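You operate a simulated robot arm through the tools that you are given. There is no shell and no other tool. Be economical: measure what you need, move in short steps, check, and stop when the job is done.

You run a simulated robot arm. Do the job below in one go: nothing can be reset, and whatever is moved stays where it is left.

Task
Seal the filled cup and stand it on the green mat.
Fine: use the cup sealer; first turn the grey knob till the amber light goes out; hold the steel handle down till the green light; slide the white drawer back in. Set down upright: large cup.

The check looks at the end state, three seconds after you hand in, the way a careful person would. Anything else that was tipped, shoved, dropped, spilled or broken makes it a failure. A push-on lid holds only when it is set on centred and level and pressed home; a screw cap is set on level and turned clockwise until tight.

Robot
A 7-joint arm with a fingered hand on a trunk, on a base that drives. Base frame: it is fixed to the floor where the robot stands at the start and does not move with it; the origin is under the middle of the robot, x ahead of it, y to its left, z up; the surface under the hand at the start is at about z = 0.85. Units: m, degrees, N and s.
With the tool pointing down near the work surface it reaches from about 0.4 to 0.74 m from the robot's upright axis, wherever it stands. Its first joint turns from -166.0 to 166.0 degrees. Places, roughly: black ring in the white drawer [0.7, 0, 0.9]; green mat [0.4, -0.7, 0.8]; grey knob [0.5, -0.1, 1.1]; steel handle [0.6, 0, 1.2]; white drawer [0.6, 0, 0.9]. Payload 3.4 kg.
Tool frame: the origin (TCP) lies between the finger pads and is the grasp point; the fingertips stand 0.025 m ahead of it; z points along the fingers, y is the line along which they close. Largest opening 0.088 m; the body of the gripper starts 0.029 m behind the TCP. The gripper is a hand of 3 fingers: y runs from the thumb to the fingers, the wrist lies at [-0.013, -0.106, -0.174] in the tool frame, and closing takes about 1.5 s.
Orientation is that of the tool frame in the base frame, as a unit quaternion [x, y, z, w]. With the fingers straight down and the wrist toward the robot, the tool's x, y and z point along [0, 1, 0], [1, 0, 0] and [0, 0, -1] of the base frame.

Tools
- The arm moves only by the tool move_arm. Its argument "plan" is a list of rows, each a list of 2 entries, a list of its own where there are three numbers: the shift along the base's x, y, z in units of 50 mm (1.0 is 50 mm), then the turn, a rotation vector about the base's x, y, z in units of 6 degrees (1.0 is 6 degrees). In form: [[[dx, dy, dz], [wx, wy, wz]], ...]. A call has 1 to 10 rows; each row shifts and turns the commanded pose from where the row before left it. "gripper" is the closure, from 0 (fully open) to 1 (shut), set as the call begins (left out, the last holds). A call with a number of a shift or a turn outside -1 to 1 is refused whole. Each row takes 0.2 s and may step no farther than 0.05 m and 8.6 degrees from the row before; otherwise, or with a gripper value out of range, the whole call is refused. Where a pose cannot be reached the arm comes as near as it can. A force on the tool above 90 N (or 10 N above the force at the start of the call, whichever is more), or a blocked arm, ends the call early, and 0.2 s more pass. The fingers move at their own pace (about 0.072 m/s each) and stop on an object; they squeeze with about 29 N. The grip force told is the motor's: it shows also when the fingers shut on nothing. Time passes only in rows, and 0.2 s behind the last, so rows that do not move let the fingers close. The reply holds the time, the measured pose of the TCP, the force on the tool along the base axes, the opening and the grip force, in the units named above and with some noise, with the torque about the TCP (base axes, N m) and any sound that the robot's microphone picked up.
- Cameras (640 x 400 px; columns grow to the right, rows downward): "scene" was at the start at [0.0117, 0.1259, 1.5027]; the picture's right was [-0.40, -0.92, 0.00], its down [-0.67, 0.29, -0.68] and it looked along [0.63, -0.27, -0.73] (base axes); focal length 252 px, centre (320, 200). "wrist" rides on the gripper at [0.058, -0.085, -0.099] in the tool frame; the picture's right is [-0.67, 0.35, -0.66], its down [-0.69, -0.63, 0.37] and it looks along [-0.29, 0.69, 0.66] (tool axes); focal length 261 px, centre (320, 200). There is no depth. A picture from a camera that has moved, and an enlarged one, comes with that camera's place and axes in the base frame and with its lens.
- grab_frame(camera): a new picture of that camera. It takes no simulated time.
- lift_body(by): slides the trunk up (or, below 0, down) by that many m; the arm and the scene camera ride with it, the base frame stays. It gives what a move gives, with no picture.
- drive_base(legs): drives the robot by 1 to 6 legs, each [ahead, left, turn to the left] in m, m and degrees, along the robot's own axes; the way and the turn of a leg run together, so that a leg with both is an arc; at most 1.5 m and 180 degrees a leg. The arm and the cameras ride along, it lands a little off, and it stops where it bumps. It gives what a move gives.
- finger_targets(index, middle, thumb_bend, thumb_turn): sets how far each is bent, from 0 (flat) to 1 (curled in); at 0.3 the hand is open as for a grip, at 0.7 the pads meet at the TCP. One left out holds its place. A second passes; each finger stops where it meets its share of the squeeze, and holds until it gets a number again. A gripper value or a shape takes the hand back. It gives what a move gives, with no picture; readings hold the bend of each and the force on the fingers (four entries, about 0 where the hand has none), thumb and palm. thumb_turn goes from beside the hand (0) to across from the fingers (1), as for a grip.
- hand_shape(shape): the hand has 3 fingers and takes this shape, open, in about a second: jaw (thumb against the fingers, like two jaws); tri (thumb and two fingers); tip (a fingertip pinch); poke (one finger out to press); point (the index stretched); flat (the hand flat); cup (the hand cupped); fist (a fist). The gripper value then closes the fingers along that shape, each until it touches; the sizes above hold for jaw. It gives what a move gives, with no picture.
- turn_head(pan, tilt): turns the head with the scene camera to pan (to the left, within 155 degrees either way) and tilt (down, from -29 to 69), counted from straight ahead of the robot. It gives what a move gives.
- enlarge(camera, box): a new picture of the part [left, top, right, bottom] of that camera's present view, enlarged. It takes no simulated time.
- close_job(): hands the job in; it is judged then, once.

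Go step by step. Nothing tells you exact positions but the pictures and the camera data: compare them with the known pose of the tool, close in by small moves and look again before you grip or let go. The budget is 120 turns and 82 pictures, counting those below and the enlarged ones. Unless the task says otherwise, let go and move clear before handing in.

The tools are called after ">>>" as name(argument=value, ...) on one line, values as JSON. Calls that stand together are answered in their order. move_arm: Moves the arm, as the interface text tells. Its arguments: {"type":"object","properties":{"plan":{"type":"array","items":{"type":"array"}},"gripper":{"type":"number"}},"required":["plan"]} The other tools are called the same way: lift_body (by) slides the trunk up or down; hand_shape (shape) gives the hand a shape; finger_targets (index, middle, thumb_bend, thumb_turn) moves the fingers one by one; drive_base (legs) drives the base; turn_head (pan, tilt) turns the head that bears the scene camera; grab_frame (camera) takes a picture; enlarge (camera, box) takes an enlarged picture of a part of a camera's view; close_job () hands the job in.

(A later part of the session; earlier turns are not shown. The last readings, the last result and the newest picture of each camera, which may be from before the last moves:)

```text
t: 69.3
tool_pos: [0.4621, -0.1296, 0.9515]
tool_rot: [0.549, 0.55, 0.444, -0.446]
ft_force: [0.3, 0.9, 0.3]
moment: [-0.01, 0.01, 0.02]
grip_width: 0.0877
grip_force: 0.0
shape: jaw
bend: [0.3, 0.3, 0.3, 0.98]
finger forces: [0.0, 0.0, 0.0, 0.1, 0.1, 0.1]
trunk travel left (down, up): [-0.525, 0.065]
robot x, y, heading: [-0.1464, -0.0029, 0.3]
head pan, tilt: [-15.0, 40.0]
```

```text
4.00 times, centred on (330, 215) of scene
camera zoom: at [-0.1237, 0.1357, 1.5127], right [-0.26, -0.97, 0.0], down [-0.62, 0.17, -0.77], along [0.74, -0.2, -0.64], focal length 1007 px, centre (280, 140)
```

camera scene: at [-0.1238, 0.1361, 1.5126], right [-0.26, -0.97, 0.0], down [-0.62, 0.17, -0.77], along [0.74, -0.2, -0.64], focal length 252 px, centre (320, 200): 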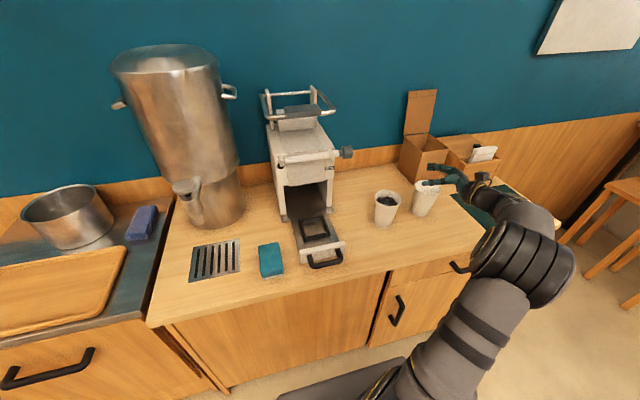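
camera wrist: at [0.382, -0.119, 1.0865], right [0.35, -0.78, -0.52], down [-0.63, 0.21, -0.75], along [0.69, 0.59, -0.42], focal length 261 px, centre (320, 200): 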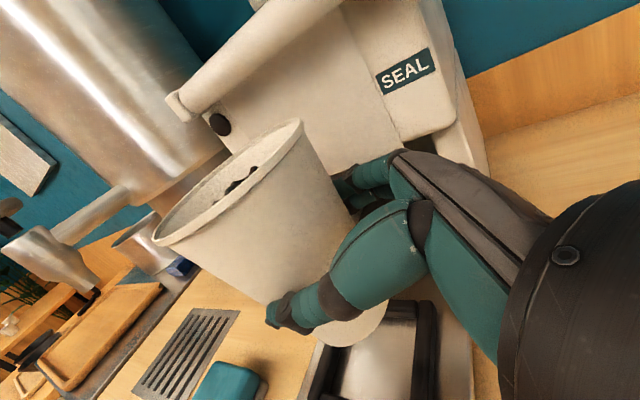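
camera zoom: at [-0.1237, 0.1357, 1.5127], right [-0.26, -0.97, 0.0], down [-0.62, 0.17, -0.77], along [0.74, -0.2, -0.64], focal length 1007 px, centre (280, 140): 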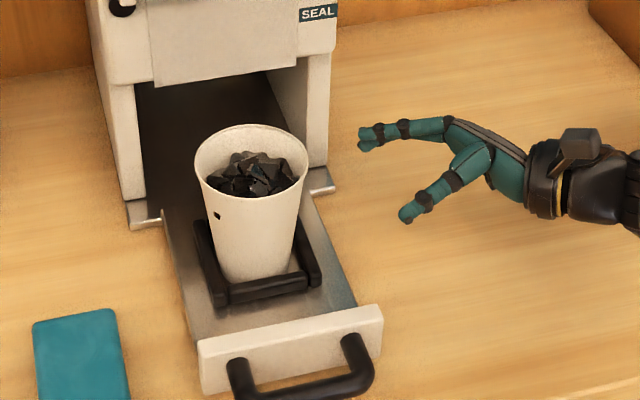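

The cup stands in the holder. Next I turn the hand down again and go back to the drawer bar (x about 0.295) to push the drawer in.

>>> move_arm(plan=[[[-0.5, -0.5, 0.6], [0, 0, 0]], [[-0.5, -0.4, 0.6], [-1, 0, 0]], [[-0.5, 0, 0.6], [-1, 0, 0]], [[-0.5, 0, 0.6], [-1, 0, 0]], [[-0.5, 0, 0.2], [-1, 0, 0]], [[-0.5, 0, 0], [-1, 0, 0]], [[-0.4, 0, 0], [-1, 0, 0]], [[0, 0, 0], [-1, 0, 0]], [[0, 0, 0], [-1, 0, 0]], [[0, 0, 0], [-1, 0, 0]]])

>>> move_arm(gripper=0.65, plan=[[[0, 0.5, 0], [-1, 0, 0]], [[0, 0.5, 0], [-1, 0, 0]], [[0, 0.5, 0], [-1, 0, 0]], [[0, 0.6, 0], [-1, 0, 0]], [[0, 0.7, 0], [0, 0, 0]], [[0, 0.7, -0.4], [0, 0, 0]], [[0, 0, -0.6], [0, 0, 0]], [[0, 0, -0.6], [0, 0, 0]]])

>>> enlarge(camera="wrist", box=[180, 100, 420, 340])

```text
t: 71.5
tool_pos: [0.2884, -0.1744, 1.0814]
tool_rot: [0.692, 0.691, 0.147, -0.147]
ft_force: [0.0, 0.2, -0.6]
moment: [-0.02, 0.0, 0.01]
grip_width: 0.0878
grip_force: 0.0
shape: jaw
bend: [0.3, 0.3, 0.3, 0.98]
finger forces: [0.0, 0.0, 0.1, 0.0, 0.0, 0.0]
trunk travel left (down, up): [-0.525, 0.065]
robot x, y, heading: [-0.1453, -0.0001, -0.0]
head pan, tilt: [-15.0, 40.0]
```

```text
t: 73.3
tool_pos: [0.2873, 0.0008, 0.9998]
tool_rot: [0.707, 0.707, 0.0, 0.0]
ft_force: [0.7, -0.1, -0.4]
moment: [-0.01, -0.03, 0.01]
grip_width: 0.0311
grip_force: 0.1
shape: jaw
bend: [0.74, 0.51, 0.73, 1.0]
finger forces: [0.0, 0.0, 0.1, 0.1, 0.0, 0.0]
trunk travel left (down, up): [-0.525, 0.065]
robot x, y, heading: [-0.1435, 0.0021, 0.0]
head pan, tilt: [-15.0, 40.0]
```

```text
1.67 times, centred on (300, 220) of wrist
camera zoom: at [0.2033, 0.0585, 1.0996], right [0.35, -0.67, 0.66], down [-0.63, -0.69, -0.37], along [0.69, -0.29, -0.66], focal length 434 px, centre (353, 167)
```

zoom: 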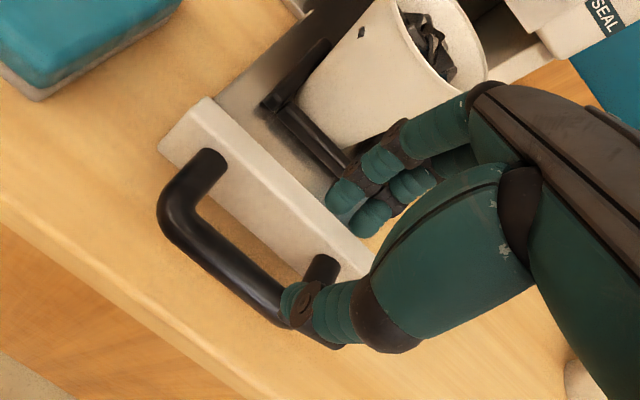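

I'll shift 6 mm, go down over the bar, close, and push in most of the way.

>>> move_arm(plan=[[[0.13, 0.08, -0.5], [0, 0, 0]], [[0, 0, -0.55], [0, 0, 0]], [[0, 0, -0.5], [0, 0, 0]], [[0, 0, -0.5], [0, 0, 0]]])

>>> move_arm(gripper=1, plan=[[[0, 0, 0], [0, 0, 0]], [[0, 0, 0], [0, 0, 0]], [[0, 0, 0], [0, 0, 0]], [[0, 0, 0], [0, 0, 0]], [[0.2, 0, 0], [0, 0, 0]], [[0.3, 0, 0], [0, 0, 0]], [[0.3, 0, 0], [0, 0, 0]], [[0.3, 0, 0], [0, 0, 0]], [[0.3, 0, 0], [0, 0, 0]], [[0.3, 0, 0], [0, 0, 0]]])

>>> enlarge(camera="scene", box=[250, 145, 390, 265])

```text
t: 74.3
tool_pos: [0.2954, 0.0065, 0.8967]
tool_rot: [0.707, 0.707, 0.0, 0.0]
ft_force: [-0.4, 0.1, -0.6]
moment: [0.0, 0.0, 0.0]
grip_width: 0.0305
grip_force: 0.0
shape: jaw
bend: [0.74, 0.51, 0.73, 1.0]
finger forces: [0.0, 0.0, 0.0, 0.1, 0.0, 0.0]
trunk travel left (down, up): [-0.525, 0.065]
robot x, y, heading: [-0.146, 0.003, 0.3]
head pan, tilt: [-15.0, 40.0]
```

```text
t: 76.5
tool_pos: [0.3837, 0.0057, 0.8974]
tool_rot: [0.707, 0.707, -0.002, -0.001]
ft_force: [0.7, -1.7, -30.7]
moment: [-0.05, 0.29, -0.02]
grip_width: 0.0039
grip_force: 28.2
shape: jaw
bend: [0.75, 0.72, 0.61, 1.0]
finger forces: [19.2, 10.0, 0.0, 0.0, 28.8, 0.0]
trunk travel left (down, up): [-0.525, 0.065]
robot x, y, heading: [-0.142, -0.0043, -0.2]
head pan, tilt: [-15.0, 40.0]
```

```text
3.33 times, centred on (320, 205) of scene
camera zoom: at [-0.1205, 0.1357, 1.5125], right [-0.26, -0.97, 0.0], down [-0.62, 0.17, -0.76], along [0.74, -0.2, -0.64], focal length 839 px, centre (320, 183)
```

zoom: 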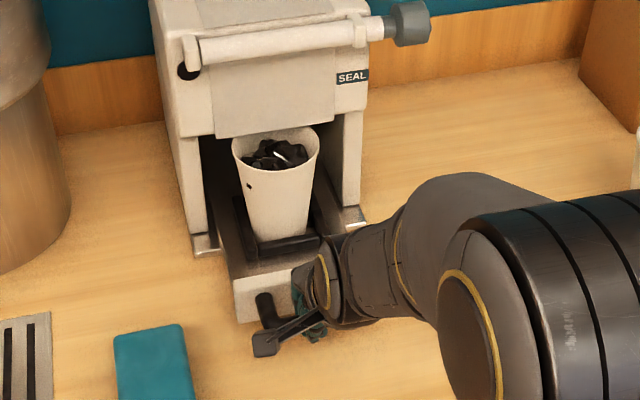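

The cup stays upright and is going under the hood. I'll keep pushing in small amounts and watch the x force.

>>> move_arm(plan=[[[0.25, 0, 0], [0, 0, 0]], [[0.25, 0, 0], [0, 0, 0]], [[0.25, 0, 0], [0, 0, 0]], [[0.25, 0, 0], [0, 0, 0]]])

>>> move_arm(plan=[[[0.2, 0, 0], [0, 0, 0]], [[0.2, 0, 0], [0, 0, 0]], [[0.2, 0, 0], [0, 0, 0]]])

>>> enlarge(camera="scene", box=[250, 145, 390, 265])

```text
t: 77.5
tool_pos: [0.4311, 0.0064, 0.8958]
tool_rot: [0.707, 0.707, -0.002, -0.001]
ft_force: [0.2, 0.7, -27.2]
moment: [-0.01, 0.26, 0.02]
grip_width: 0.0038
grip_force: 28.3
shape: jaw
bend: [0.75, 0.72, 0.61, 1.0]
finger forces: [18.6, 9.7, 0.1, 0.0, 28.1, 0.0]
trunk travel left (down, up): [-0.525, 0.065]
robot x, y, heading: [-0.1441, -0.0028, 0.1]
head pan, tilt: [-15.0, 40.0]
```

```text
t: 78.3
tool_pos: [0.4608, 0.0065, 0.8971]
tool_rot: [0.708, 0.706, -0.001, -0.003]
ft_force: [0.2, -2.7, -25.5]
moment: [-0.02, 0.23, 0.0]
grip_width: 0.004
grip_force: 28.5
shape: jaw
bend: [0.75, 0.72, 0.61, 1.0]
finger forces: [18.3, 9.4, 0.0, 0.0, 28.2, 0.0]
trunk travel left (down, up): [-0.525, 0.065]
robot x, y, heading: [-0.1462, 0.0004, -0.2]
head pan, tilt: [-15.0, 40.0]
```

```text
3.33 times, centred on (320, 205) of scene
camera zoom: at [-0.1206, 0.1356, 1.5126], right [-0.26, -0.97, 0.0], down [-0.62, 0.17, -0.76], along [0.74, -0.2, -0.64], focal length 839 px, centre (320, 183)
```

zoom: 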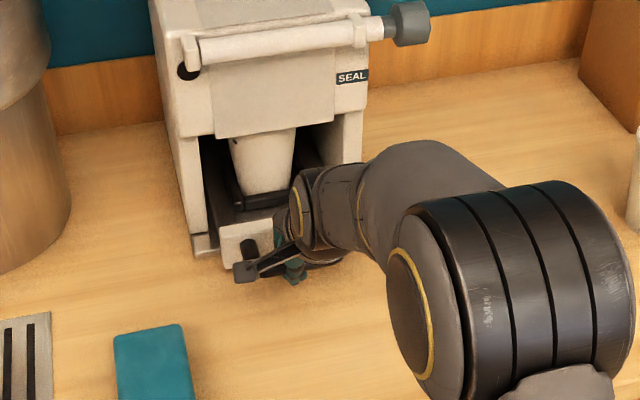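

Nearly in. I'll push the last few centimetres in small steps until it stops.

>>> move_arm(plan=[[[0.2, 0, 0], [0, 0, 0]], [[0.2, 0, 0], [0, 0, 0]], [[0.1, 0, 0], [0, 0, 0]]])

>>> move_arm(plan=[[[0.06, 0, 0], [0, 0, 0]], [[0.06, 0, 0], [0, 0, 0]]])

>>> move_arm(plan=[[[0.06, 0, 0], [0, 0, 0]], [[0.06, 0, 0], [0, 0, 0]]])

```text
t: 79.1
tool_pos: [0.4861, 0.0059, 0.8959]
tool_rot: [0.708, 0.706, -0.002, -0.001]
ft_force: [-1.1, -5.8, -29.1]
moment: [-0.07, 0.26, -0.07]
grip_width: 0.0038
grip_force: 28.7
shape: jaw
bend: [0.75, 0.72, 0.61, 1.0]
finger forces: [18.5, 10.0, 0.0, 0.0, 29.4, 0.0]
trunk travel left (down, up): [-0.525, 0.065]
robot x, y, heading: [-0.1467, -0.0007, 0.2]
head pan, tilt: [-15.0, 40.0]
```

```text
t: 79.7
tool_pos: [0.49, 0.0063, 0.8973]
tool_rot: [0.707, 0.708, -0.003, -0.002]
ft_force: [-9.2, -5.1, -26.4]
moment: [-0.01, 0.26, -0.04]
grip_width: 0.0034
grip_force: 29.3
shape: jaw
bend: [0.75, 0.72, 0.61, 1.0]
finger forces: [16.8, 9.2, 0.0, 0.0, 31.8, 0.0]
trunk travel left (down, up): [-0.525, 0.065]
robot x, y, heading: [-0.1479, 0.0009, 0.0]
head pan, tilt: [-15.0, 40.0]
```

```text
t: 80.3
tool_pos: [0.4946, 0.0066, 0.8964]
tool_rot: [0.708, 0.707, -0.004, -0.003]
ft_force: [-25.6, -5.0, -24.6]
moment: [-0.06, 0.28, -0.03]
grip_width: 0.0022
grip_force: 29.0
shape: jaw
bend: [0.75, 0.72, 0.61, 1.0]
finger forces: [14.0, 8.0, 0.1, 0.1, 38.1, 0.0]
trunk travel left (down, up): [-0.525, 0.065]
robot x, y, heading: [-0.1464, -0.0023, -0.3]
head pan, tilt: [-15.0, 40.0]
```

The drawer has hit its stop. I'll ease off, let go and rise; then look at the lever.

>>> move_arm(gripper=0.65, plan=[[[-0.12, 0, 0], [0, 0, 0]], [[0, 0, 0], [0, 0, 0]], [[0, 0, 0], [0, 0, 0]], [[-0.02, 0, 0.5], [0, 0, 0]], [[-0.2, 0, 0.8], [0, 0, 0]], [[-0.5, 0, 0.8], [0, 0, 0]], [[-0.5, 0, 0.8], [0, 0, 0]], [[-0.5, 0, 0.8], [0, 0, 0]]])

>>> move_arm(plan=[[[0, -0.9, 0.4], [0, 0, 0]], [[0, -0.9, 0.4], [0, 0, 0]], [[0, 0, 0.9], [0, 0, 0]], [[0, 0, 0.9], [0, 0, 0]], [[0, 0, 0.9], [0, 0, 0]]])

>>> turn_head(pan=-15, tilt=30)

>>> enlarge(camera="scene", box=[220, 80, 420, 300])

```text
t: 82.1
tool_pos: [0.4032, 0.0051, 1.0862]
tool_rot: [0.707, 0.707, 0.0, 0.0]
ft_force: [0.0, -0.7, 0.7]
moment: [0.0, 0.03, 0.02]
grip_width: 0.0304
grip_force: 0.2
shape: jaw
bend: [0.74, 0.51, 0.73, 1.0]
finger forces: [0.0, 0.0, 0.0, 0.0, 0.0, 0.0]
trunk travel left (down, up): [-0.525, 0.065]
robot x, y, heading: [-0.1449, -0.0031, 0.3]
head pan, tilt: [-15.0, 40.0]
```

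```text
t: 83.3
tool_pos: [0.4028, -0.0815, 1.2611]
tool_rot: [0.707, 0.707, -0.001, -0.001]
ft_force: [0.2, -0.4, 0.2]
moment: [-0.01, -0.02, -0.02]
grip_width: 0.0308
grip_force: 0.1
shape: jaw
bend: [0.74, 0.51, 0.73, 1.0]
finger forces: [0.0, 0.0, 0.0, 0.0, 0.0, 0.0]
trunk travel left (down, up): [-0.525, 0.065]
robot x, y, heading: [-0.1456, -0.0004, 0.1]
head pan, tilt: [-15.0, 40.0]
```

```text
t: 84.0
tool_pos: [0.4035, -0.0818, 1.2588]
tool_rot: [0.708, 0.707, 0.0, 0.0]
ft_force: [0.2, -0.5, 0.1]
moment: [-0.04, -0.01, -0.01]
grip_width: 0.0306
grip_force: 0.1
shape: jaw
bend: [0.74, 0.51, 0.73, 1.0]
finger forces: [0.1, 0.0, 0.1, 0.1, 0.1, 0.0]
trunk travel left (down, up): [-0.525, 0.065]
robot x, y, heading: [-0.1446, 0.0008, -0.3]
head pan, tilt: [-15.0, 30.0]
```

```text
1.82 times, centred on (320, 190) of scene
camera zoom: at [-0.1185, 0.1345, 1.5279], right [-0.26, -0.97, 0.0], down [-0.48, 0.13, -0.87], along [0.84, -0.22, -0.5], focal length 458 px, centre (320, 218)
```

zoom: 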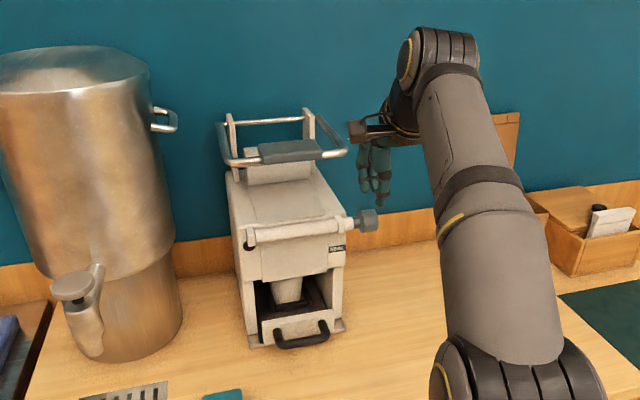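

The drawer is shut with the cup inside. The lever pad is at about (0.57, 0, 1.25). I'll raise the trunk, make a fist and drive 0.12 m ahead.

>>> lift_body(by=0.06)

>>> move_arm(plan=[[[-0.4, 0.5, 0.9], [0, 0, 0]], [[-0.4, 0.6, 0.9], [0, 0, 0]], [[0, 0.55, 0], [0, 0, 0]]])

>>> hand_shape(shape="fist")

>>> drive_base(legs=[[0.12, 0, 0]])

>>> turn_head(pan=-5, tilt=25)

>>> grab_frame(camera="scene")

>>> grab_frame(camera="wrist")

```text
t: 85.0
tool_pos: [0.4022, -0.081, 1.3194]
tool_rot: [0.707, 0.707, 0.0, 0.001]
ft_force: [0.0, 0.5, 0.0]
moment: [0.0, 0.01, -0.02]
grip_width: 0.0307
grip_force: 0.1
shape: jaw
bend: [0.74, 0.51, 0.73, 1.0]
finger forces: [0.0, 0.0, 0.1, 0.1, 0.1, 0.0]
trunk travel left (down, up): [-0.585, 0.005]
robot x, y, heading: [-0.1441, -0.0011, 0.0]
head pan, tilt: [-15.0, 30.0]
```

```text
refused: row 1 steps farther than a row can; nothing moved
```

```text
t: 85.9
tool_pos: [0.4038, -0.0803, 1.3212]
tool_rot: [0.707, 0.707, 0.0, 0.0]
ft_force: [0.0, -0.7, 0.2]
moment: [0.0, 0.0, -0.04]
grip_width: 0.0001
grip_force: 0.1
shape: fist
bend: [1.0, 1.0, 0.86, 0.85]
finger forces: [0.0, 0.0, 0.1, 0.1, 0.0, 0.0]
trunk travel left (down, up): [-0.585, 0.005]
robot x, y, heading: [-0.1453, -0.0009, 0.2]
head pan, tilt: [-15.0, 30.0]
```

```text
t: 87.2
tool_pos: [0.5233, -0.0798, 1.319]
tool_rot: [0.707, 0.708, 0.0, -0.001]
ft_force: [-0.8, -0.8, 0.2]
moment: [0.02, 0.02, -0.02]
grip_width: 0.0001
grip_force: 0.1
shape: fist
bend: [1.0, 1.0, 0.86, 0.85]
finger forces: [0.1, 0.0, 0.0, 0.0, 0.1, 0.0]
trunk travel left (down, up): [-0.585, 0.005]
robot x, y, heading: [-0.0239, -0.0032, -0.1]
head pan, tilt: [-15.0, 30.0]
```

```text
t: 87.9
tool_pos: [0.5218, -0.0792, 1.3196]
tool_rot: [0.706, 0.708, -0.001, 0.0]
ft_force: [0.0, 0.2, -0.2]
moment: [0.04, -0.01, -0.02]
grip_width: 0.0001
grip_force: 0.1
shape: fist
bend: [1.0, 1.0, 0.86, 0.85]
finger forces: [0.0, 0.0, 0.1, 0.0, 0.0, 0.0]
trunk travel left (down, up): [-0.585, 0.005]
robot x, y, heading: [-0.0239, 0.0028, -0.1]
head pan, tilt: [-5.0, 25.0]
```

```text
18 pictures are left
camera scene: at [0.0043, 0.1501, 1.5959], right [-0.09, -1.0, 0.0], down [-0.42, 0.04, -0.91], along [0.9, -0.08, -0.42], focal length 252 px, centre (320, 200)
```

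scene: 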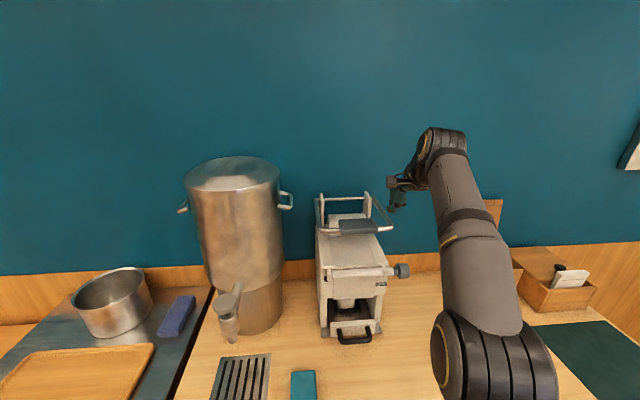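

```text
17 pictures are left
camera wrist: at [0.4372, -0.0227, 1.4201], right [0.35, -0.67, 0.66], down [-0.63, -0.69, -0.37], along [0.69, -0.28, -0.66], focal length 261 px, centre (320, 200)
```

wrist: 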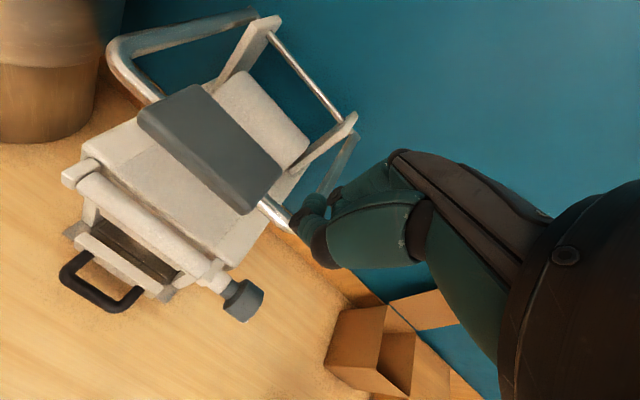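

The pad is at (0.569, 0.003, 1.25). I'll bring the fist above it and lower until contact.

>>> move_arm(plan=[[[0, 0, 0.6], [0, 0, 0]], [[0.3, 0.8, 0], [0, 0, 0]], [[0.55, 0.8, 0], [0, 0, 0]], [[0, 0, -0.5], [0, 0, 0]]])

>>> move_arm(plan=[[[0, 0, -0.2], [0, 0, 0]], [[0, 0, -0.2], [0, 0, 0]], [[0, 0, -0.2], [0, 0, 0]]])

>>> enlarge(camera="scene", box=[290, 120, 450, 350])

```text
t: 88.9
tool_pos: [0.5514, 0.0007, 1.3112]
tool_rot: [0.706, 0.708, 0.0, 0.0]
ft_force: [-0.1, 0.1, -0.9]
moment: [0.01, 0.0, -0.01]
grip_width: 0.0
grip_force: 0.1
shape: fist
bend: [1.0, 1.0, 0.86, 0.85]
finger forces: [0.1, 0.0, 0.1, 0.1, 0.0, 0.0]
out of reach, approached as far as the arm can: row 3
trunk travel left (down, up): [-0.585, 0.005]
robot x, y, heading: [-0.0278, -0.0025, 0.0]
head pan, tilt: [-5.0, 25.0]
```

```text
t: 89.7
tool_pos: [0.5524, 0.0019, 1.2815]
tool_rot: [0.706, 0.708, 0.0, 0.0]
ft_force: [0.6, 1.3, 0.0]
moment: [-0.01, 0.01, 0.0]
grip_width: 0.0
grip_force: 0.1
shape: fist
bend: [1.0, 1.0, 0.86, 0.85]
finger forces: [0.1, 0.0, 0.0, 0.0, 0.1, 0.1]
trunk travel left (down, up): [-0.585, 0.005]
robot x, y, heading: [-0.0282, 0.0001, 0.2]
head pan, tilt: [-5.0, 25.0]
```

```text
1.74 times, centred on (370, 235) of scene
camera zoom: at [0.0042, 0.1501, 1.596], right [-0.08, -1.0, 0.0], down [-0.42, 0.04, -0.91], along [0.9, -0.08, -0.42], focal length 438 px, centre (233, 139)
```

zoom: 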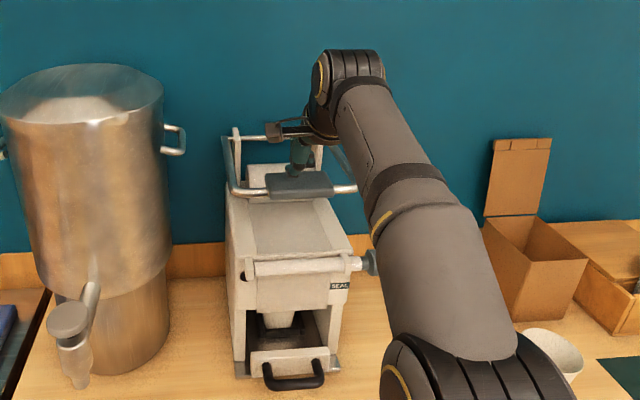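

The fist is right over the pad. I'll press down stepwise, watching the force.

>>> move_arm(plan=[[[0.1, 0, -0.2], [0, 0, 0]], [[0, 0, -0.2], [0, 0, 0]], [[0, 0, -0.2], [0, 0, 0]]])

>>> move_arm(plan=[[[0, 0, -0.2], [0, 0, 0]], [[0, 0, -0.2], [0, 0, 0]]])

>>> move_arm(plan=[[[0, 0, -0.2], [0, 0, 0]], [[0, 0, -0.2], [0, 0, 0]]])

```text
t: 90.5
tool_pos: [0.5577, 0.0028, 1.2515]
tool_rot: [0.706, 0.708, 0.001, 0.001]
ft_force: [-0.8, -0.4, 2.3]
moment: [0.0, -0.03, -0.02]
grip_width: 0.0
grip_force: 0.0
shape: fist
bend: [1.0, 1.0, 0.87, 0.85]
finger forces: [0.1, 0.0, 0.1, 0.0, 2.1, 0.0]
trunk travel left (down, up): [-0.585, 0.005]
robot x, y, heading: [-0.0261, -0.0009, 0.1]
head pan, tilt: [-5.0, 25.0]
```

```text
t: 91.1
tool_pos: [0.5567, 0.0025, 1.2305]
tool_rot: [0.706, 0.708, 0.001, -0.001]
ft_force: [-1.4, -0.2, 4.9]
moment: [0.03, -0.07, 0.03]
grip_width: 0.0
grip_force: 0.0
shape: fist
bend: [1.0, 1.0, 0.88, 0.85]
finger forces: [0.0, 0.0, 0.0, 0.0, 4.2, 0.0]
trunk travel left (down, up): [-0.585, 0.005]
robot x, y, heading: [-0.0242, -0.0024, 0.3]
head pan, tilt: [-5.0, 25.0]
```

```text
t: 91.7
tool_pos: [0.556, 0.0004, 1.2109]
tool_rot: [0.706, 0.708, 0.0, 0.0]
ft_force: [0.8, 0.9, 5.3]
moment: [0.11, -0.13, 0.01]
grip_width: 0.0
grip_force: 0.0
shape: fist
bend: [1.0, 1.0, 0.89, 0.85]
finger forces: [0.0, 0.0, 0.0, 0.1, 6.0, 0.1]
trunk travel left (down, up): [-0.585, 0.005]
robot x, y, heading: [-0.0285, -0.0, 0.3]
head pan, tilt: [-5.0, 25.0]
```

The lever is giving way with a light spring force. I'll keep on down.

>>> move_arm(plan=[[[0, 0, -0.2], [0, 0, 0]], [[0, 0, -0.2], [0, 0, 0]], [[0, 0, -0.2], [0, 0, 0]]])

>>> move_arm(plan=[[[0, 0, -0.2], [0, 0, 0]], [[0, 0, -0.2], [0, 0, 0]], [[0, 0, -0.2], [0, 0, 0]]])

>>> enlarge(camera="scene", box=[290, 120, 450, 350])

```text
t: 92.5
tool_pos: [0.5544, 0.0007, 1.1829]
tool_rot: [0.707, 0.708, 0.002, 0.001]
ft_force: [-2.0, 1.1, 10.5]
moment: [0.15, -0.27, 0.04]
grip_width: 0.0805
grip_force: 0.0
shape: fist
bend: [1.0, 1.0, 0.91, 0.84]
finger forces: [0.0, 0.1, 0.0, 0.0, 13.8, 0.0]
trunk travel left (down, up): [-0.585, 0.005]
robot x, y, heading: [-0.0256, -0.001, 0.2]
head pan, tilt: [-5.0, 25.0]
```

```text
t: 93.5
tool_pos: [0.5557, 0.0002, 1.176]
tool_rot: [0.706, 0.707, 0.021, 0.02]
ft_force: [-17.9, -2.5, 45.3]
moment: [0.2, -0.93, 0.17]
grip_width: 0.0806
grip_force: 0.0
shape: fist
bend: [1.0, 1.0, 0.99, 0.83]
finger forces: [0.0, 18.9, 0.1, 0.0, 36.2, 0.1]
trunk travel left (down, up): [-0.585, 0.005]
robot x, y, heading: [-0.0233, 0.0006, -0.0]
head pan, tilt: [-5.0, 25.0]
stopped in row 3: the force on the tool passed its limit at 93 N (the readings are from after the stop); the commanded pose is now the measured one
```

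```text
1.74 times, centred on (370, 235) of scene
camera zoom: at [-0.0072, 0.1495, 1.5957], right [-0.09, -1.0, 0.0], down [-0.41, 0.04, -0.91], along [0.91, -0.08, -0.42], focal length 438 px, centre (233, 139)
```

zoom: 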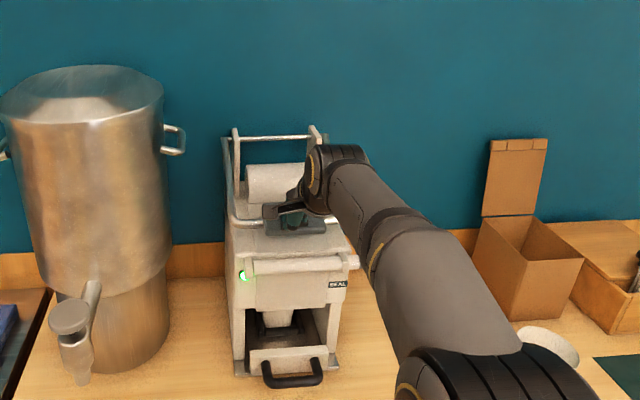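

The lever is fully down and the green light is on. I'll hold briefly, then let the lever rise slowly with the hand.

>>> move_arm(plan=[[[0, 0, 0], [0, 0, 0]], [[0, 0, 0], [0, 0, 0]]])

>>> move_arm(plan=[[[0, 0, 0.2], [0, 0, 0]], [[0, 0, 0.3], [0, 0, 0]], [[0, 0, 0.3], [0, 0, 0]], [[0, 0, 0.3], [0, 0, 0]], [[0, 0, 0.3], [0, 0, 0]], [[0, 0, 0.3], [0, 0, 0]], [[0, 0, 0.3], [0, 0, 0]], [[0, 0, 0.4], [0, 0, 0]], [[0, 0, 0.5], [0, 0, 0]], [[-0.3, 0, 0.5], [0, 0, 0]]])

>>> enlarge(camera="scene", box=[290, 120, 450, 350])

```text
t: 94.1
tool_pos: [0.5553, 0.0014, 1.1768]
tool_rot: [0.706, 0.707, 0.019, 0.02]
ft_force: [-17.0, -3.1, 55.0]
moment: [0.15, -1.13, 0.14]
grip_width: 0.0806
grip_force: 0.1
shape: fist
bend: [1.0, 1.0, 0.99, 0.83]
finger forces: [0.1, 27.5, 0.1, 0.0, 37.5, 0.1]
trunk travel left (down, up): [-0.585, 0.005]
robot x, y, heading: [-0.025, 0.0012, -0.0]
head pan, tilt: [-5.0, 25.0]
```

```text
t: 96.3
tool_pos: [0.5472, 0.001, 1.335]
tool_rot: [0.706, 0.708, 0.012, 0.011]
ft_force: [0.1, -0.2, -0.3]
moment: [0.01, 0.01, 0.0]
grip_width: 0.0
grip_force: 0.1
shape: fist
bend: [1.0, 1.0, 0.86, 0.85]
finger forces: [0.1, 0.1, 0.0, 0.0, 0.0, 0.0]
trunk travel left (down, up): [-0.585, 0.005]
robot x, y, heading: [-0.029, -0.0032, 0.1]
head pan, tilt: [-5.0, 25.0]
```

```text
1.74 times, centred on (370, 235) of scene
camera zoom: at [0.0035, 0.1501, 1.596], right [-0.08, -1.0, 0.0], down [-0.42, 0.04, -0.91], along [0.9, -0.08, -0.42], focal length 438 px, centre (233, 139)
```

zoom: 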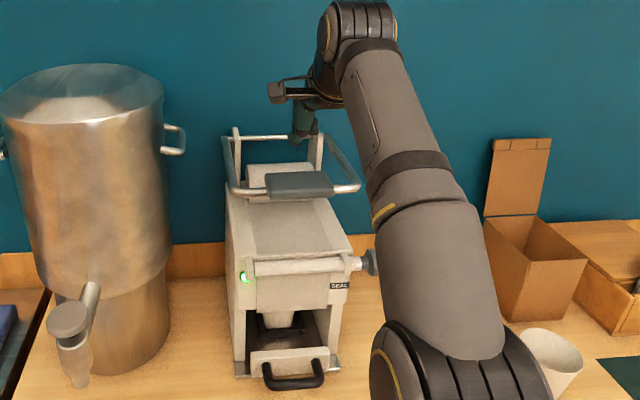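

Sealed: green stays on and the lever has sprung back up. Now I'll back the base off, lower the trunk and return to the drawer handle.

>>> drive_base(legs=[[-0.12, 0, 0]])

>>> lift_body(by=-0.06)

>>> hand_shape(shape="jaw")

>>> move_arm(gripper=0.65, plan=[[[-0.5, 0, -0.8], [0, 0.31, 0]], [[0, 0, -0.9], [0, 0, 0]], [[0, 0, -0.9], [0, 0, 0]], [[0, 0, -0.9], [0, 0, 0]], [[0, 0, -0.9], [0, 0, 0]], [[0, 0, -0.9], [0, 0, 0]]])

```text
t: 97.5
tool_pos: [0.4281, 0.0025, 1.3355]
tool_rot: [0.706, 0.708, 0.012, 0.012]
ft_force: [-0.3, 0.2, -0.2]
moment: [-0.01, 0.01, -0.01]
grip_width: 0.0
grip_force: 0.0
shape: fist
bend: [1.0, 1.0, 0.86, 0.85]
finger forces: [0.0, 0.0, 0.1, 0.1, 0.1, 0.0]
trunk travel left (down, up): [-0.585, 0.005]
robot x, y, heading: [-0.1441, 0.002, 0.2]
head pan, tilt: [-5.0, 25.0]
```

```text
t: 98.5
tool_pos: [0.4295, 0.0035, 1.2744]
tool_rot: [0.706, 0.708, 0.012, 0.011]
ft_force: [-0.7, -0.1, -1.0]
moment: [-0.01, -0.01, 0.01]
grip_width: 0.0
grip_force: 0.0
shape: fist
bend: [1.0, 1.0, 0.86, 0.85]
finger forces: [0.1, 0.0, 0.0, 0.0, 0.0, 0.0]
trunk travel left (down, up): [-0.525, 0.065]
robot x, y, heading: [-0.1423, 0.0041, 0.1]
head pan, tilt: [-5.0, 25.0]
```

```text
t: 99.4
tool_pos: [0.4305, 0.0023, 1.2737]
tool_rot: [0.706, 0.708, 0.012, 0.012]
ft_force: [-0.5, -0.6, 0.7]
moment: [0.03, 0.0, -0.02]
grip_width: 0.0875
grip_force: 0.0
shape: jaw
bend: [0.3, 0.3, 0.3, 0.97]
finger forces: [0.1, 0.0, 0.0, 0.1, 0.0, 0.1]
trunk travel left (down, up): [-0.525, 0.065]
robot x, y, heading: [-0.1446, -0.001, 0.2]
head pan, tilt: [-5.0, 25.0]
```

```text
t: 100.8
tool_pos: [0.4041, 0.0036, 1.0082]
tool_rot: [0.707, 0.708, 0.001, 0.0]
ft_force: [-0.1, -0.9, -0.7]
moment: [0.0, 0.0, -0.01]
grip_width: 0.0312
grip_force: 0.0
shape: jaw
bend: [0.74, 0.51, 0.73, 1.0]
finger forces: [0.0, 0.1, 0.0, 0.0, 0.0, 0.1]
trunk travel left (down, up): [-0.525, 0.065]
robot x, y, heading: [-0.1433, -0.0022, 0.4]
head pan, tilt: [-5.0, 25.0]
```

>>> move_arm(plan=[[[0.8, 0, 0], [0, 0, 0]], [[0.9, 0, -0.2], [0, 0, 0]], [[0, 0, -0.8], [0, 0, 0]]])

>>> enlarge(camera="wrist", box=[180, 100, 420, 340])

```text
t: 101.6
tool_pos: [0.4896, 0.0009, 0.9585]
tool_rot: [0.707, 0.707, 0.001, 0.001]
ft_force: [-0.5, 0.2, -0.3]
moment: [0.02, -0.02, -0.01]
grip_width: 0.0312
grip_force: 0.0
shape: jaw
bend: [0.74, 0.51, 0.73, 1.0]
finger forces: [0.0, 0.0, 0.0, 0.0, 0.1, 0.0]
trunk travel left (down, up): [-0.525, 0.065]
robot x, y, heading: [-0.1434, 0.0001, 0.2]
head pan, tilt: [-5.0, 25.0]
```

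```text
1.67 times, centred on (300, 220) of wrist
camera zoom: at [0.4048, 0.0586, 1.0583], right [0.35, -0.67, 0.66], down [-0.63, -0.69, -0.37], along [0.7, -0.28, -0.66], focal length 434 px, centre (353, 167)
```

zoom: 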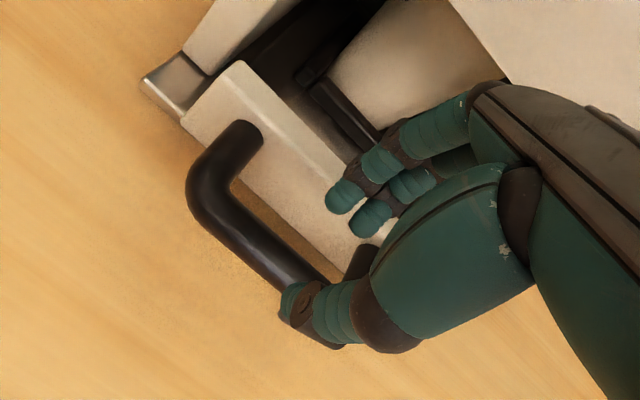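

Aligned with the bar as before. I'll go down, close and pull the drawer out about 0.19 m.

>>> move_arm(plan=[[[0.02, 0.04, -0.4], [0, 0, 0]], [[0, 0, -0.42], [0, 0, 0]], [[0, 0, -0.4], [0, 0, 0]]])

>>> move_arm(gripper=1, plan=[[[0, 0, 0], [0, 0, 0]], [[0, 0, 0], [0, 0, 0]], [[0, 0, 0], [0, 0, 0]], [[0, 0, 0], [0, 0, 0]], [[-0.2, 0, 0], [0, 0, 0]], [[-0.3, 0, 0], [0, 0, 0]], [[-0.3, 0, 0], [0, 0, 0]], [[-0.3, 0, 0], [0, 0, 0]], [[-0.3, 0, 0], [0, 0, 0]], [[-0.3, 0, 0], [0, 0, 0]]])

>>> move_arm(plan=[[[-0.3, 0, 0], [0, 0, 0]], [[-0.3, 0, 0], [0, 0, 0]], [[-0.3, 0, 0], [0, 0, 0]], [[-0.3, 0, 0], [0, 0, 0]], [[-0.3, 0, 0], [0, 0, 0]], [[-0.3, 0, 0], [0, 0, 0]], [[-0.3, 0, 0], [0, 0, 0]]])

>>> turn_head(pan=-15, tilt=40)

>>> enlarge(camera="scene", box=[250, 145, 390, 265])

```text
t: 102.4
tool_pos: [0.4905, 0.0034, 0.898]
tool_rot: [0.707, 0.707, -0.001, 0.0]
ft_force: [-0.7, 0.4, -0.3]
moment: [0.05, -0.05, 0.0]
grip_width: 0.0308
grip_force: 0.1
shape: jaw
bend: [0.74, 0.52, 0.73, 1.0]
finger forces: [0.1, 0.5, 0.0, 0.0, 0.1, 0.0]
trunk travel left (down, up): [-0.525, 0.065]
robot x, y, heading: [-0.1403, -0.0008, 0.3]
head pan, tilt: [-5.0, 25.0]
```

```text
t: 104.6
tool_pos: [0.4063, 0.004, 0.8966]
tool_rot: [0.706, 0.708, -0.001, 0.0]
ft_force: [-1.4, -1.4, -18.1]
moment: [0.01, 0.11, -0.04]
grip_width: 0.0031
grip_force: 29.5
shape: jaw
bend: [0.75, 0.72, 0.62, 1.0]
finger forces: [17.9, 8.2, 0.0, 0.1, 28.6, 0.0]
trunk travel left (down, up): [-0.525, 0.065]
robot x, y, heading: [-0.1438, -0.0016, 0.2]
head pan, tilt: [-5.0, 25.0]
```

```text
t: 106.2
tool_pos: [0.3005, 0.005, 0.8972]
tool_rot: [0.707, 0.707, -0.001, 0.0]
ft_force: [-1.3, -8.6, -26.2]
moment: [-0.05, 0.19, -0.11]
grip_width: 0.0033
grip_force: 29.1
shape: jaw
bend: [0.75, 0.72, 0.63, 1.0]
finger forces: [19.3, 9.9, 0.0, 0.1, 29.4, 0.0]
trunk travel left (down, up): [-0.525, 0.065]
robot x, y, heading: [-0.1451, -0.0003, 0.1]
head pan, tilt: [-5.0, 25.0]
```

```text
t: 107.0
tool_pos: [0.302, 0.0046, 0.8967]
tool_rot: [0.706, 0.708, -0.001, -0.001]
ft_force: [-1.0, -8.6, -29.7]
moment: [-0.11, 0.26, -0.13]
grip_width: 0.0034
grip_force: 28.9
shape: jaw
bend: [0.75, 0.72, 0.63, 1.0]
finger forces: [20.0, 10.5, 0.1, 0.0, 29.7, 0.1]
trunk travel left (down, up): [-0.525, 0.065]
robot x, y, heading: [-0.143, -0.0023, 0.1]
head pan, tilt: [-15.0, 40.0]
```

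```text
3.33 times, centred on (320, 205) of scene
camera zoom: at [-0.1201, 0.1344, 1.5127], right [-0.25, -0.97, 0.0], down [-0.62, 0.16, -0.77], along [0.74, -0.19, -0.64], focal length 839 px, centre (320, 183)
```

zoom: 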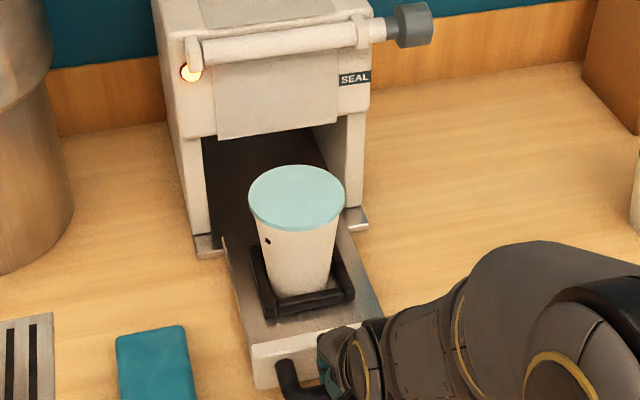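

Sealed: the cup carries a film. I'll let go of the bar, rise, and come around to the right side for the same side grip (target TCP (0.467, -0.022, 0.93)).

>>> move_arm(gripper=0.65, plan=[[[0, 0, 0], [0, 0, 0]], [[0, 0, 0], [0, 0, 0]], [[0, 0, 0.5], [0, 0, 0]], [[0, 0, 0.8], [0, 0, 0]], [[0, 0, 0.9], [0, 0, 0]], [[0, -0.5, 0.9], [0, 0, 0]], [[0, -0.9, 0.3], [0, 0, 0]], [[0, -0.9, 0], [0, 0, 0]], [[0, -0.9, 0], [0, 0, 0]], [[0, -0.6, 0], [0, 0, 0]]])

>>> move_arm(gripper=0, plan=[[[0, 0, 0], [1, 0, 0]], [[0, 0, 0], [1, 0, 0]], [[0, 0, 0], [1, 0, 0]], [[0, 0, 0], [1, 0, 0]], [[0, 0, 0], [1, 0, 0]], [[0, 0, 0], [1, 0, 0]], [[0.3, 0, 0], [1, 0, 0]], [[0.5, 0, 0], [1, 0, 0]], [[0.5, 0, 0], [1, 0, 0]], [[0.5, 0, 0], [1, 0, 0]]])

>>> move_arm(plan=[[[0.5, 0, 0], [1, 0, 0]], [[0.5, 0, 0], [1, 0, 0]], [[0.5, 0, -0.2], [1, 0, 0]], [[0, 0, -0.5], [0, 0, 0]], [[0, 0, -0.5], [0, 0, 0]]])

```text
refused: row 6 steps farther than a row can; nothing moved
```

```text
t: 109.2
tool_pos: [0.39, 0.0044, 0.8961]
tool_rot: [0.611, 0.613, 0.355, -0.353]
ft_force: [0.2, -0.3, -0.8]
moment: [-0.03, 0.0, -0.03]
grip_width: 0.0878
grip_force: 0.0
shape: jaw
bend: [0.3, 0.3, 0.3, 0.98]
finger forces: [0.1, 0.0, 0.0, 0.1, 0.1, 0.0]
out of reach, approached as far as the arm can: row 1
trunk travel left (down, up): [-0.525, 0.065]
robot x, y, heading: [-0.1457, -0.0032, 0.1]
head pan, tilt: [-15.0, 40.0]
```

```text
t: 110.0
tool_pos: [0.4649, 0.0045, 0.9048]
tool_rot: [0.538, 0.558, 0.458, -0.436]
ft_force: [1.3, 0.3, 45.5]
moment: [-2.21, -1.28, 0.18]
grip_width: 0.0872
grip_force: 0.1
shape: jaw
bend: [0.3, 0.31, 0.3, 0.98]
finger forces: [0.1, 36.7, 0.0, 0.1, 0.0, 10.7]
trunk travel left (down, up): [-0.525, 0.065]
robot x, y, heading: [-0.1409, 0.0027, 0.1]
head pan, tilt: [-15.0, 40.0]
stopped in row 4: the force on the tool passed its limit at 106 N (the readings are from after the stop); the commanded pose is now the measured one
```

One row of the first call was too long, so it was refused, and the later calls ran from the wrong place. I must look before doing anything else.

>>> grab_frame(camera="scene")

>>> enlarge(camera="scene", box=[260, 155, 400, 275])

```text
11 pictures are left
camera scene: at [-0.1258, 0.1358, 1.5129], right [-0.26, -0.97, 0.0], down [-0.62, 0.16, -0.77], along [0.74, -0.2, -0.64], focal length 252 px, centre (320, 200)
```

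scene: 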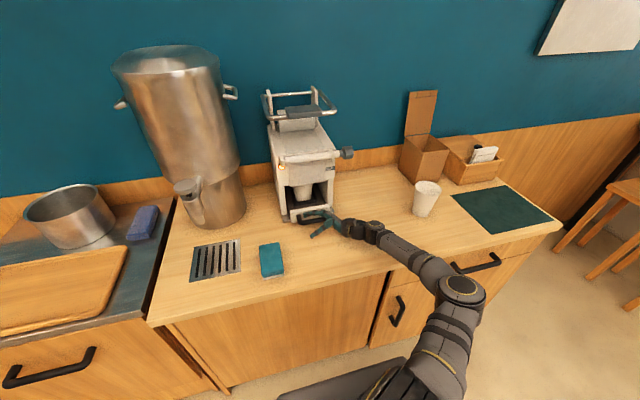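

```text
3.33 times, centred on (330, 215) of scene
camera zoom: at [-0.1258, 0.1358, 1.5129], right [-0.26, -0.97, 0.0], down [-0.62, 0.16, -0.77], along [0.74, -0.2, -0.64], focal length 839 px, centre (287, 150)
```

zoom: 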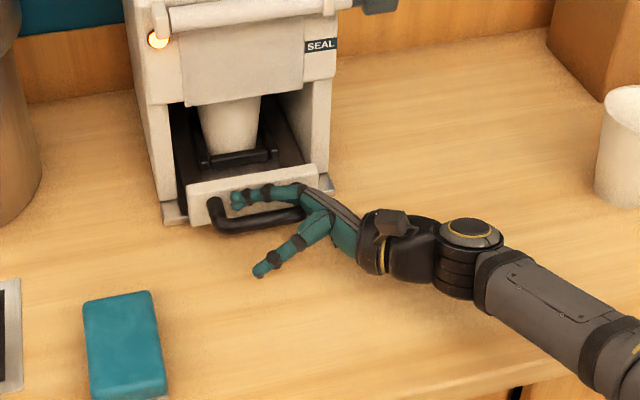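

By luck the drawer was only pushed back in, and the cup still stands sealed in the holder. The fingers rest on the bar, so I'll lift straight up and back off before turning the hand down.

>>> move_arm(plan=[[[0, 0, 0.3], [0, 0, 0]], [[0, 0, 0.5], [0, 0, 0]], [[-0.3, 0, 0.8], [0, 0, 0]], [[-0.6, 0, 0.7], [0, 0, 0]], [[-0.6, 0, 0.4], [0, 0, 0]]])

```text
t: 111.2
tool_pos: [0.3911, 0.0031, 1.0327]
tool_rot: [0.543, 0.555, 0.453, -0.438]
ft_force: [0.5, -0.3, 0.4]
moment: [-0.03, 0.0, 0.0]
grip_width: 0.0877
grip_force: 0.0
shape: jaw
bend: [0.3, 0.3, 0.3, 0.98]
finger forces: [0.1, 0.0, 0.0, 0.0, 0.0, 0.0]
trunk travel left (down, up): [-0.525, 0.065]
robot x, y, heading: [-0.1413, -0.0018, -0.0]
head pan, tilt: [-15.0, 40.0]
```

Free and clear. Now I'll turn the hand down.

>>> move_arm(gripper=0.65, plan=[[[0, 0, 0], [-1, 0, 0]], [[0, 0, 0], [-1, 0, 0]], [[0, 0, 0], [-1, 0, 0]], [[0, 0, 0], [-1, 0, 0]], [[0, 0, 0], [-1, 0, 0]], [[0, 0, 0], [-1, 0, 0]], [[0, 0, 0], [-1, 0, 0]], [[0, 0, 0], [-1, 0, 0]], [[0, 0, 0], [-1, 0, 0]], [[0, 0, 0], [-1, 0, 0]]])

>>> move_arm(plan=[[[0, 0, 0], [-1, 0, 0]], [[0, 0, 0], [-1, 0, 0]], [[0, 0, 0], [-1, 0, 0]]])

```text
t: 113.4
tool_pos: [0.3913, 0.0036, 1.0328]
tool_rot: [0.688, 0.708, 0.116, -0.108]
ft_force: [-0.6, 0.1, -0.3]
moment: [0.04, -0.04, 0.02]
grip_width: 0.0311
grip_force: 0.0
shape: jaw
bend: [0.74, 0.51, 0.73, 1.0]
finger forces: [0.0, 0.0, 0.0, 0.0, 0.0, 0.0]
trunk travel left (down, up): [-0.525, 0.065]
robot x, y, heading: [-0.1426, -0.0022, 0.5]
head pan, tilt: [-15.0, 40.0]
```

```text
t: 114.2
tool_pos: [0.3899, 0.0028, 1.0321]
tool_rot: [0.698, 0.716, 0.002, 0.002]
ft_force: [0.2, 0.2, 0.0]
moment: [0.0, 0.0, 0.01]
grip_width: 0.0314
grip_force: 0.0
shape: jaw
bend: [0.74, 0.51, 0.73, 1.0]
finger forces: [0.0, 0.0, 0.0, 0.1, 0.0, 0.0]
trunk travel left (down, up): [-0.525, 0.065]
robot x, y, heading: [-0.144, -0.0012, 0.0]
head pan, tilt: [-15.0, 40.0]
```

Small yaw residue to fix. I'll return above the handle bar and look.

>>> move_arm(plan=[[[0.9, 0, 0], [0, 0, -0.24]], [[0.9, 0, -0.3], [0, 0, 0]], [[0, 0, -0.9], [0, 0, 0]]])

>>> enlarge(camera="wrist", box=[180, 100, 420, 340])

```text
t: 115.0
tool_pos: [0.4831, 0.0031, 0.9708]
tool_rot: [0.706, 0.708, 0.003, 0.002]
ft_force: [-0.1, 0.4, -0.5]
moment: [-0.01, -0.03, 0.0]
grip_width: 0.031
grip_force: 0.0
shape: jaw
bend: [0.74, 0.51, 0.73, 1.0]
finger forces: [0.0, 0.0, 0.0, 0.0, 0.0, 0.0]
trunk travel left (down, up): [-0.525, 0.065]
robot x, y, heading: [-0.1421, -0.0008, 0.3]
head pan, tilt: [-15.0, 40.0]
```

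```text
1.67 times, centred on (300, 220) of wrist
camera zoom: at [0.3981, 0.06, 1.0696], right [0.35, -0.67, 0.66], down [-0.63, -0.69, -0.37], along [0.7, -0.28, -0.66], focal length 434 px, centre (353, 167)
```

zoom: 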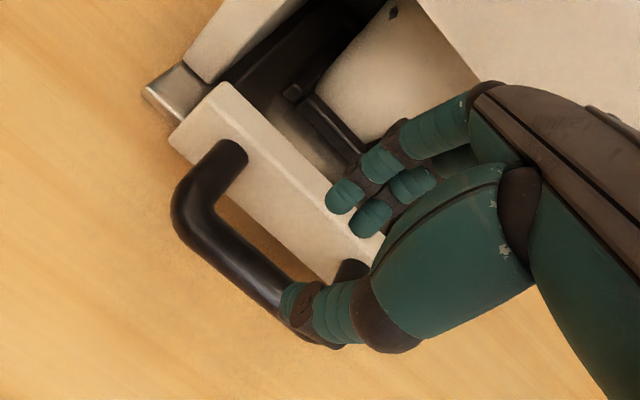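

The bar is at x about 0.491. I'll go down, close and pull the drawer out again, one call at a time.

>>> move_arm(plan=[[[-0.06, 0.04, -0.5], [0, 0, 0]], [[0, 0, -0.5], [0, 0, 0]], [[0, 0, -0.46], [0, 0, 0]]])

>>> move_arm(gripper=1, plan=[[[0, 0, 0], [0, 0, 0]], [[0, 0, 0], [0, 0, 0]], [[0, 0, 0], [0, 0, 0]], [[0, 0, 0], [0, 0, 0]], [[-0.2, 0, 0], [0, 0, 0]], [[-0.3, 0, 0], [0, 0, 0]], [[-0.3, 0, 0], [0, 0, 0]], [[-0.3, 0, 0], [0, 0, 0]], [[-0.3, 0, 0], [0, 0, 0]], [[-0.3, 0, 0], [0, 0, 0]]])

>>> move_arm(plan=[[[-0.3, 0, 0], [0, 0, 0]], [[-0.3, 0, 0], [0, 0, 0]], [[-0.3, 0, 0], [0, 0, 0]], [[-0.3, 0, 0], [0, 0, 0]], [[-0.3, 0, 0], [0, 0, 0]], [[-0.3, 0, 0], [0, 0, 0]], [[-0.1, 0, 0], [0, 0, 0]]])

```text
t: 115.8
tool_pos: [0.4792, 0.0066, 0.8984]
tool_rot: [0.706, 0.708, 0.002, 0.002]
ft_force: [-0.7, -0.4, -0.2]
moment: [0.05, -0.01, 0.02]
grip_width: 0.031
grip_force: 0.0
shape: jaw
bend: [0.74, 0.51, 0.73, 1.0]
finger forces: [0.1, 0.1, 0.0, 0.0, 0.0, 0.0]
trunk travel left (down, up): [-0.525, 0.065]
robot x, y, heading: [-0.1377, 0.0011, -0.1]
head pan, tilt: [-15.0, 40.0]
```

```text
t: 118.0
tool_pos: [0.3931, 0.0057, 0.8967]
tool_rot: [0.706, 0.709, 0.002, -0.001]
ft_force: [-1.3, 4.0, -22.4]
moment: [0.04, 0.21, 0.06]
grip_width: 0.0035
grip_force: 29.1
shape: jaw
bend: [0.75, 0.72, 0.62, 1.0]
finger forces: [18.2, 8.6, 0.0, 0.0, 28.7, 0.0]
trunk travel left (down, up): [-0.525, 0.065]
robot x, y, heading: [-0.1432, 0.0009, 0.2]
head pan, tilt: [-15.0, 40.0]
```

```text
t: 119.6
tool_pos: [0.2969, 0.008, 0.8976]
tool_rot: [0.707, 0.708, 0.002, 0.0]
ft_force: [0.7, -7.1, -32.4]
moment: [-0.06, 0.27, -0.08]
grip_width: 0.0036
grip_force: 29.0
shape: jaw
bend: [0.75, 0.72, 0.62, 1.0]
finger forces: [19.7, 10.6, 0.0, 0.1, 29.2, 0.0]
trunk travel left (down, up): [-0.525, 0.065]
robot x, y, heading: [-0.1412, -0.0001, 0.2]
head pan, tilt: [-15.0, 40.0]
```

The drawer is out again. I'll let go and rise, and only that.

>>> move_arm(gripper=0.65, plan=[[[0, 0, 0], [0, 0, 0]], [[0, 0, 0], [0, 0, 0]], [[0, 0, 0.5], [0, 0, 0]], [[0, 0, 0.8], [0, 0, 0]], [[0, 0, 0.9], [0, 0, 0]], [[0, 0, 0.9], [0, 0, 0]], [[0, -0.9, 0.3], [0, 0, 0]], [[0, -0.9, 0], [0, 0, 0]], [[0, -0.9, 0], [0, 0, 0]], [[0, -0.9, 0], [0, 0, 0]]])

>>> enlarge(camera="scene", box=[260, 155, 400, 275])

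```text
t: 121.8
tool_pos: [0.2959, -0.173, 1.0689]
tool_rot: [0.706, 0.708, 0.003, 0.001]
ft_force: [-0.5, 0.5, 0.5]
moment: [-0.02, 0.0, 0.05]
grip_width: 0.0307
grip_force: 0.1
shape: jaw
bend: [0.74, 0.51, 0.73, 1.0]
finger forces: [0.1, 0.0, 0.0, 0.1, 0.0, 0.0]
trunk travel left (down, up): [-0.525, 0.065]
robot x, y, heading: [-0.1438, -0.0042, 0.1]
head pan, tilt: [-15.0, 40.0]
```

```text
3.33 times, centred on (330, 215) of scene
camera zoom: at [-0.1225, 0.1353, 1.5127], right [-0.26, -0.97, 0.0], down [-0.62, 0.16, -0.77], along [0.74, -0.2, -0.64], focal length 839 px, centre (287, 150)
```

zoom: 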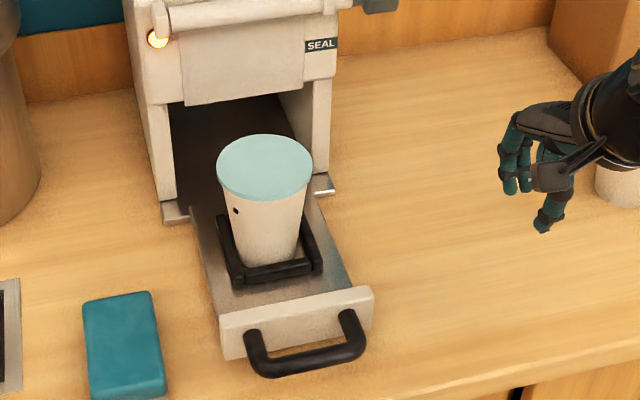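

Cup and drawer look right; grip target is TCP (0.462, -0.022, 0.930). I'll turn the hand to the side-grip attitude here.

>>> move_arm(gripper=0, plan=[[[0, 0, 0], [1, 0, 0]], [[0, 0, 0], [1, 0, 0]], [[0, 0, 0], [1, 0, 0]], [[0, 0, 0], [1, 0, 0]], [[0, 0, 0], [1, 0, 0]], [[0, 0, 0], [1, 0, 0]], [[0, 0, 0], [1, 0, 0]], [[0, 0, 0], [1, 0, 0]], [[0, 0, 0], [1, 0, 0]], [[0, 0, 0], [1, 0, 0]]])

>>> move_arm(plan=[[[0, 0, 0], [1, 0, 0]], [[0, 0, 0], [1, 0, 0]], [[0, 0, 0], [1, 0, 0]]])

```text
t: 124.0
tool_pos: [0.2966, -0.174, 1.0694]
tool_rot: [0.612, 0.612, 0.357, -0.352]
ft_force: [0.3, -0.2, 0.6]
moment: [-0.04, 0.0, 0.03]
grip_width: 0.0875
grip_force: 0.0
shape: jaw
bend: [0.3, 0.3, 0.3, 0.98]
finger forces: [0.1, 0.0, 0.1, 0.0, 0.0, 0.0]
trunk travel left (down, up): [-0.525, 0.065]
robot x, y, heading: [-0.1416, 0.0001, 0.2]
head pan, tilt: [-15.0, 40.0]
```

```text
t: 124.8
tool_pos: [0.2973, -0.1745, 1.0693]
tool_rot: [0.548, 0.548, 0.449, -0.444]
ft_force: [0.5, -0.1, -0.9]
moment: [0.0, -0.05, 0.01]
grip_width: 0.0879
grip_force: 0.2
shape: jaw
bend: [0.3, 0.3, 0.3, 0.98]
finger forces: [0.0, 0.1, 0.0, 0.0, 0.1, 0.0]
trunk travel left (down, up): [-0.525, 0.065]
robot x, y, heading: [-0.1446, 0.0026, -0.1]
head pan, tilt: [-15.0, 40.0]
```

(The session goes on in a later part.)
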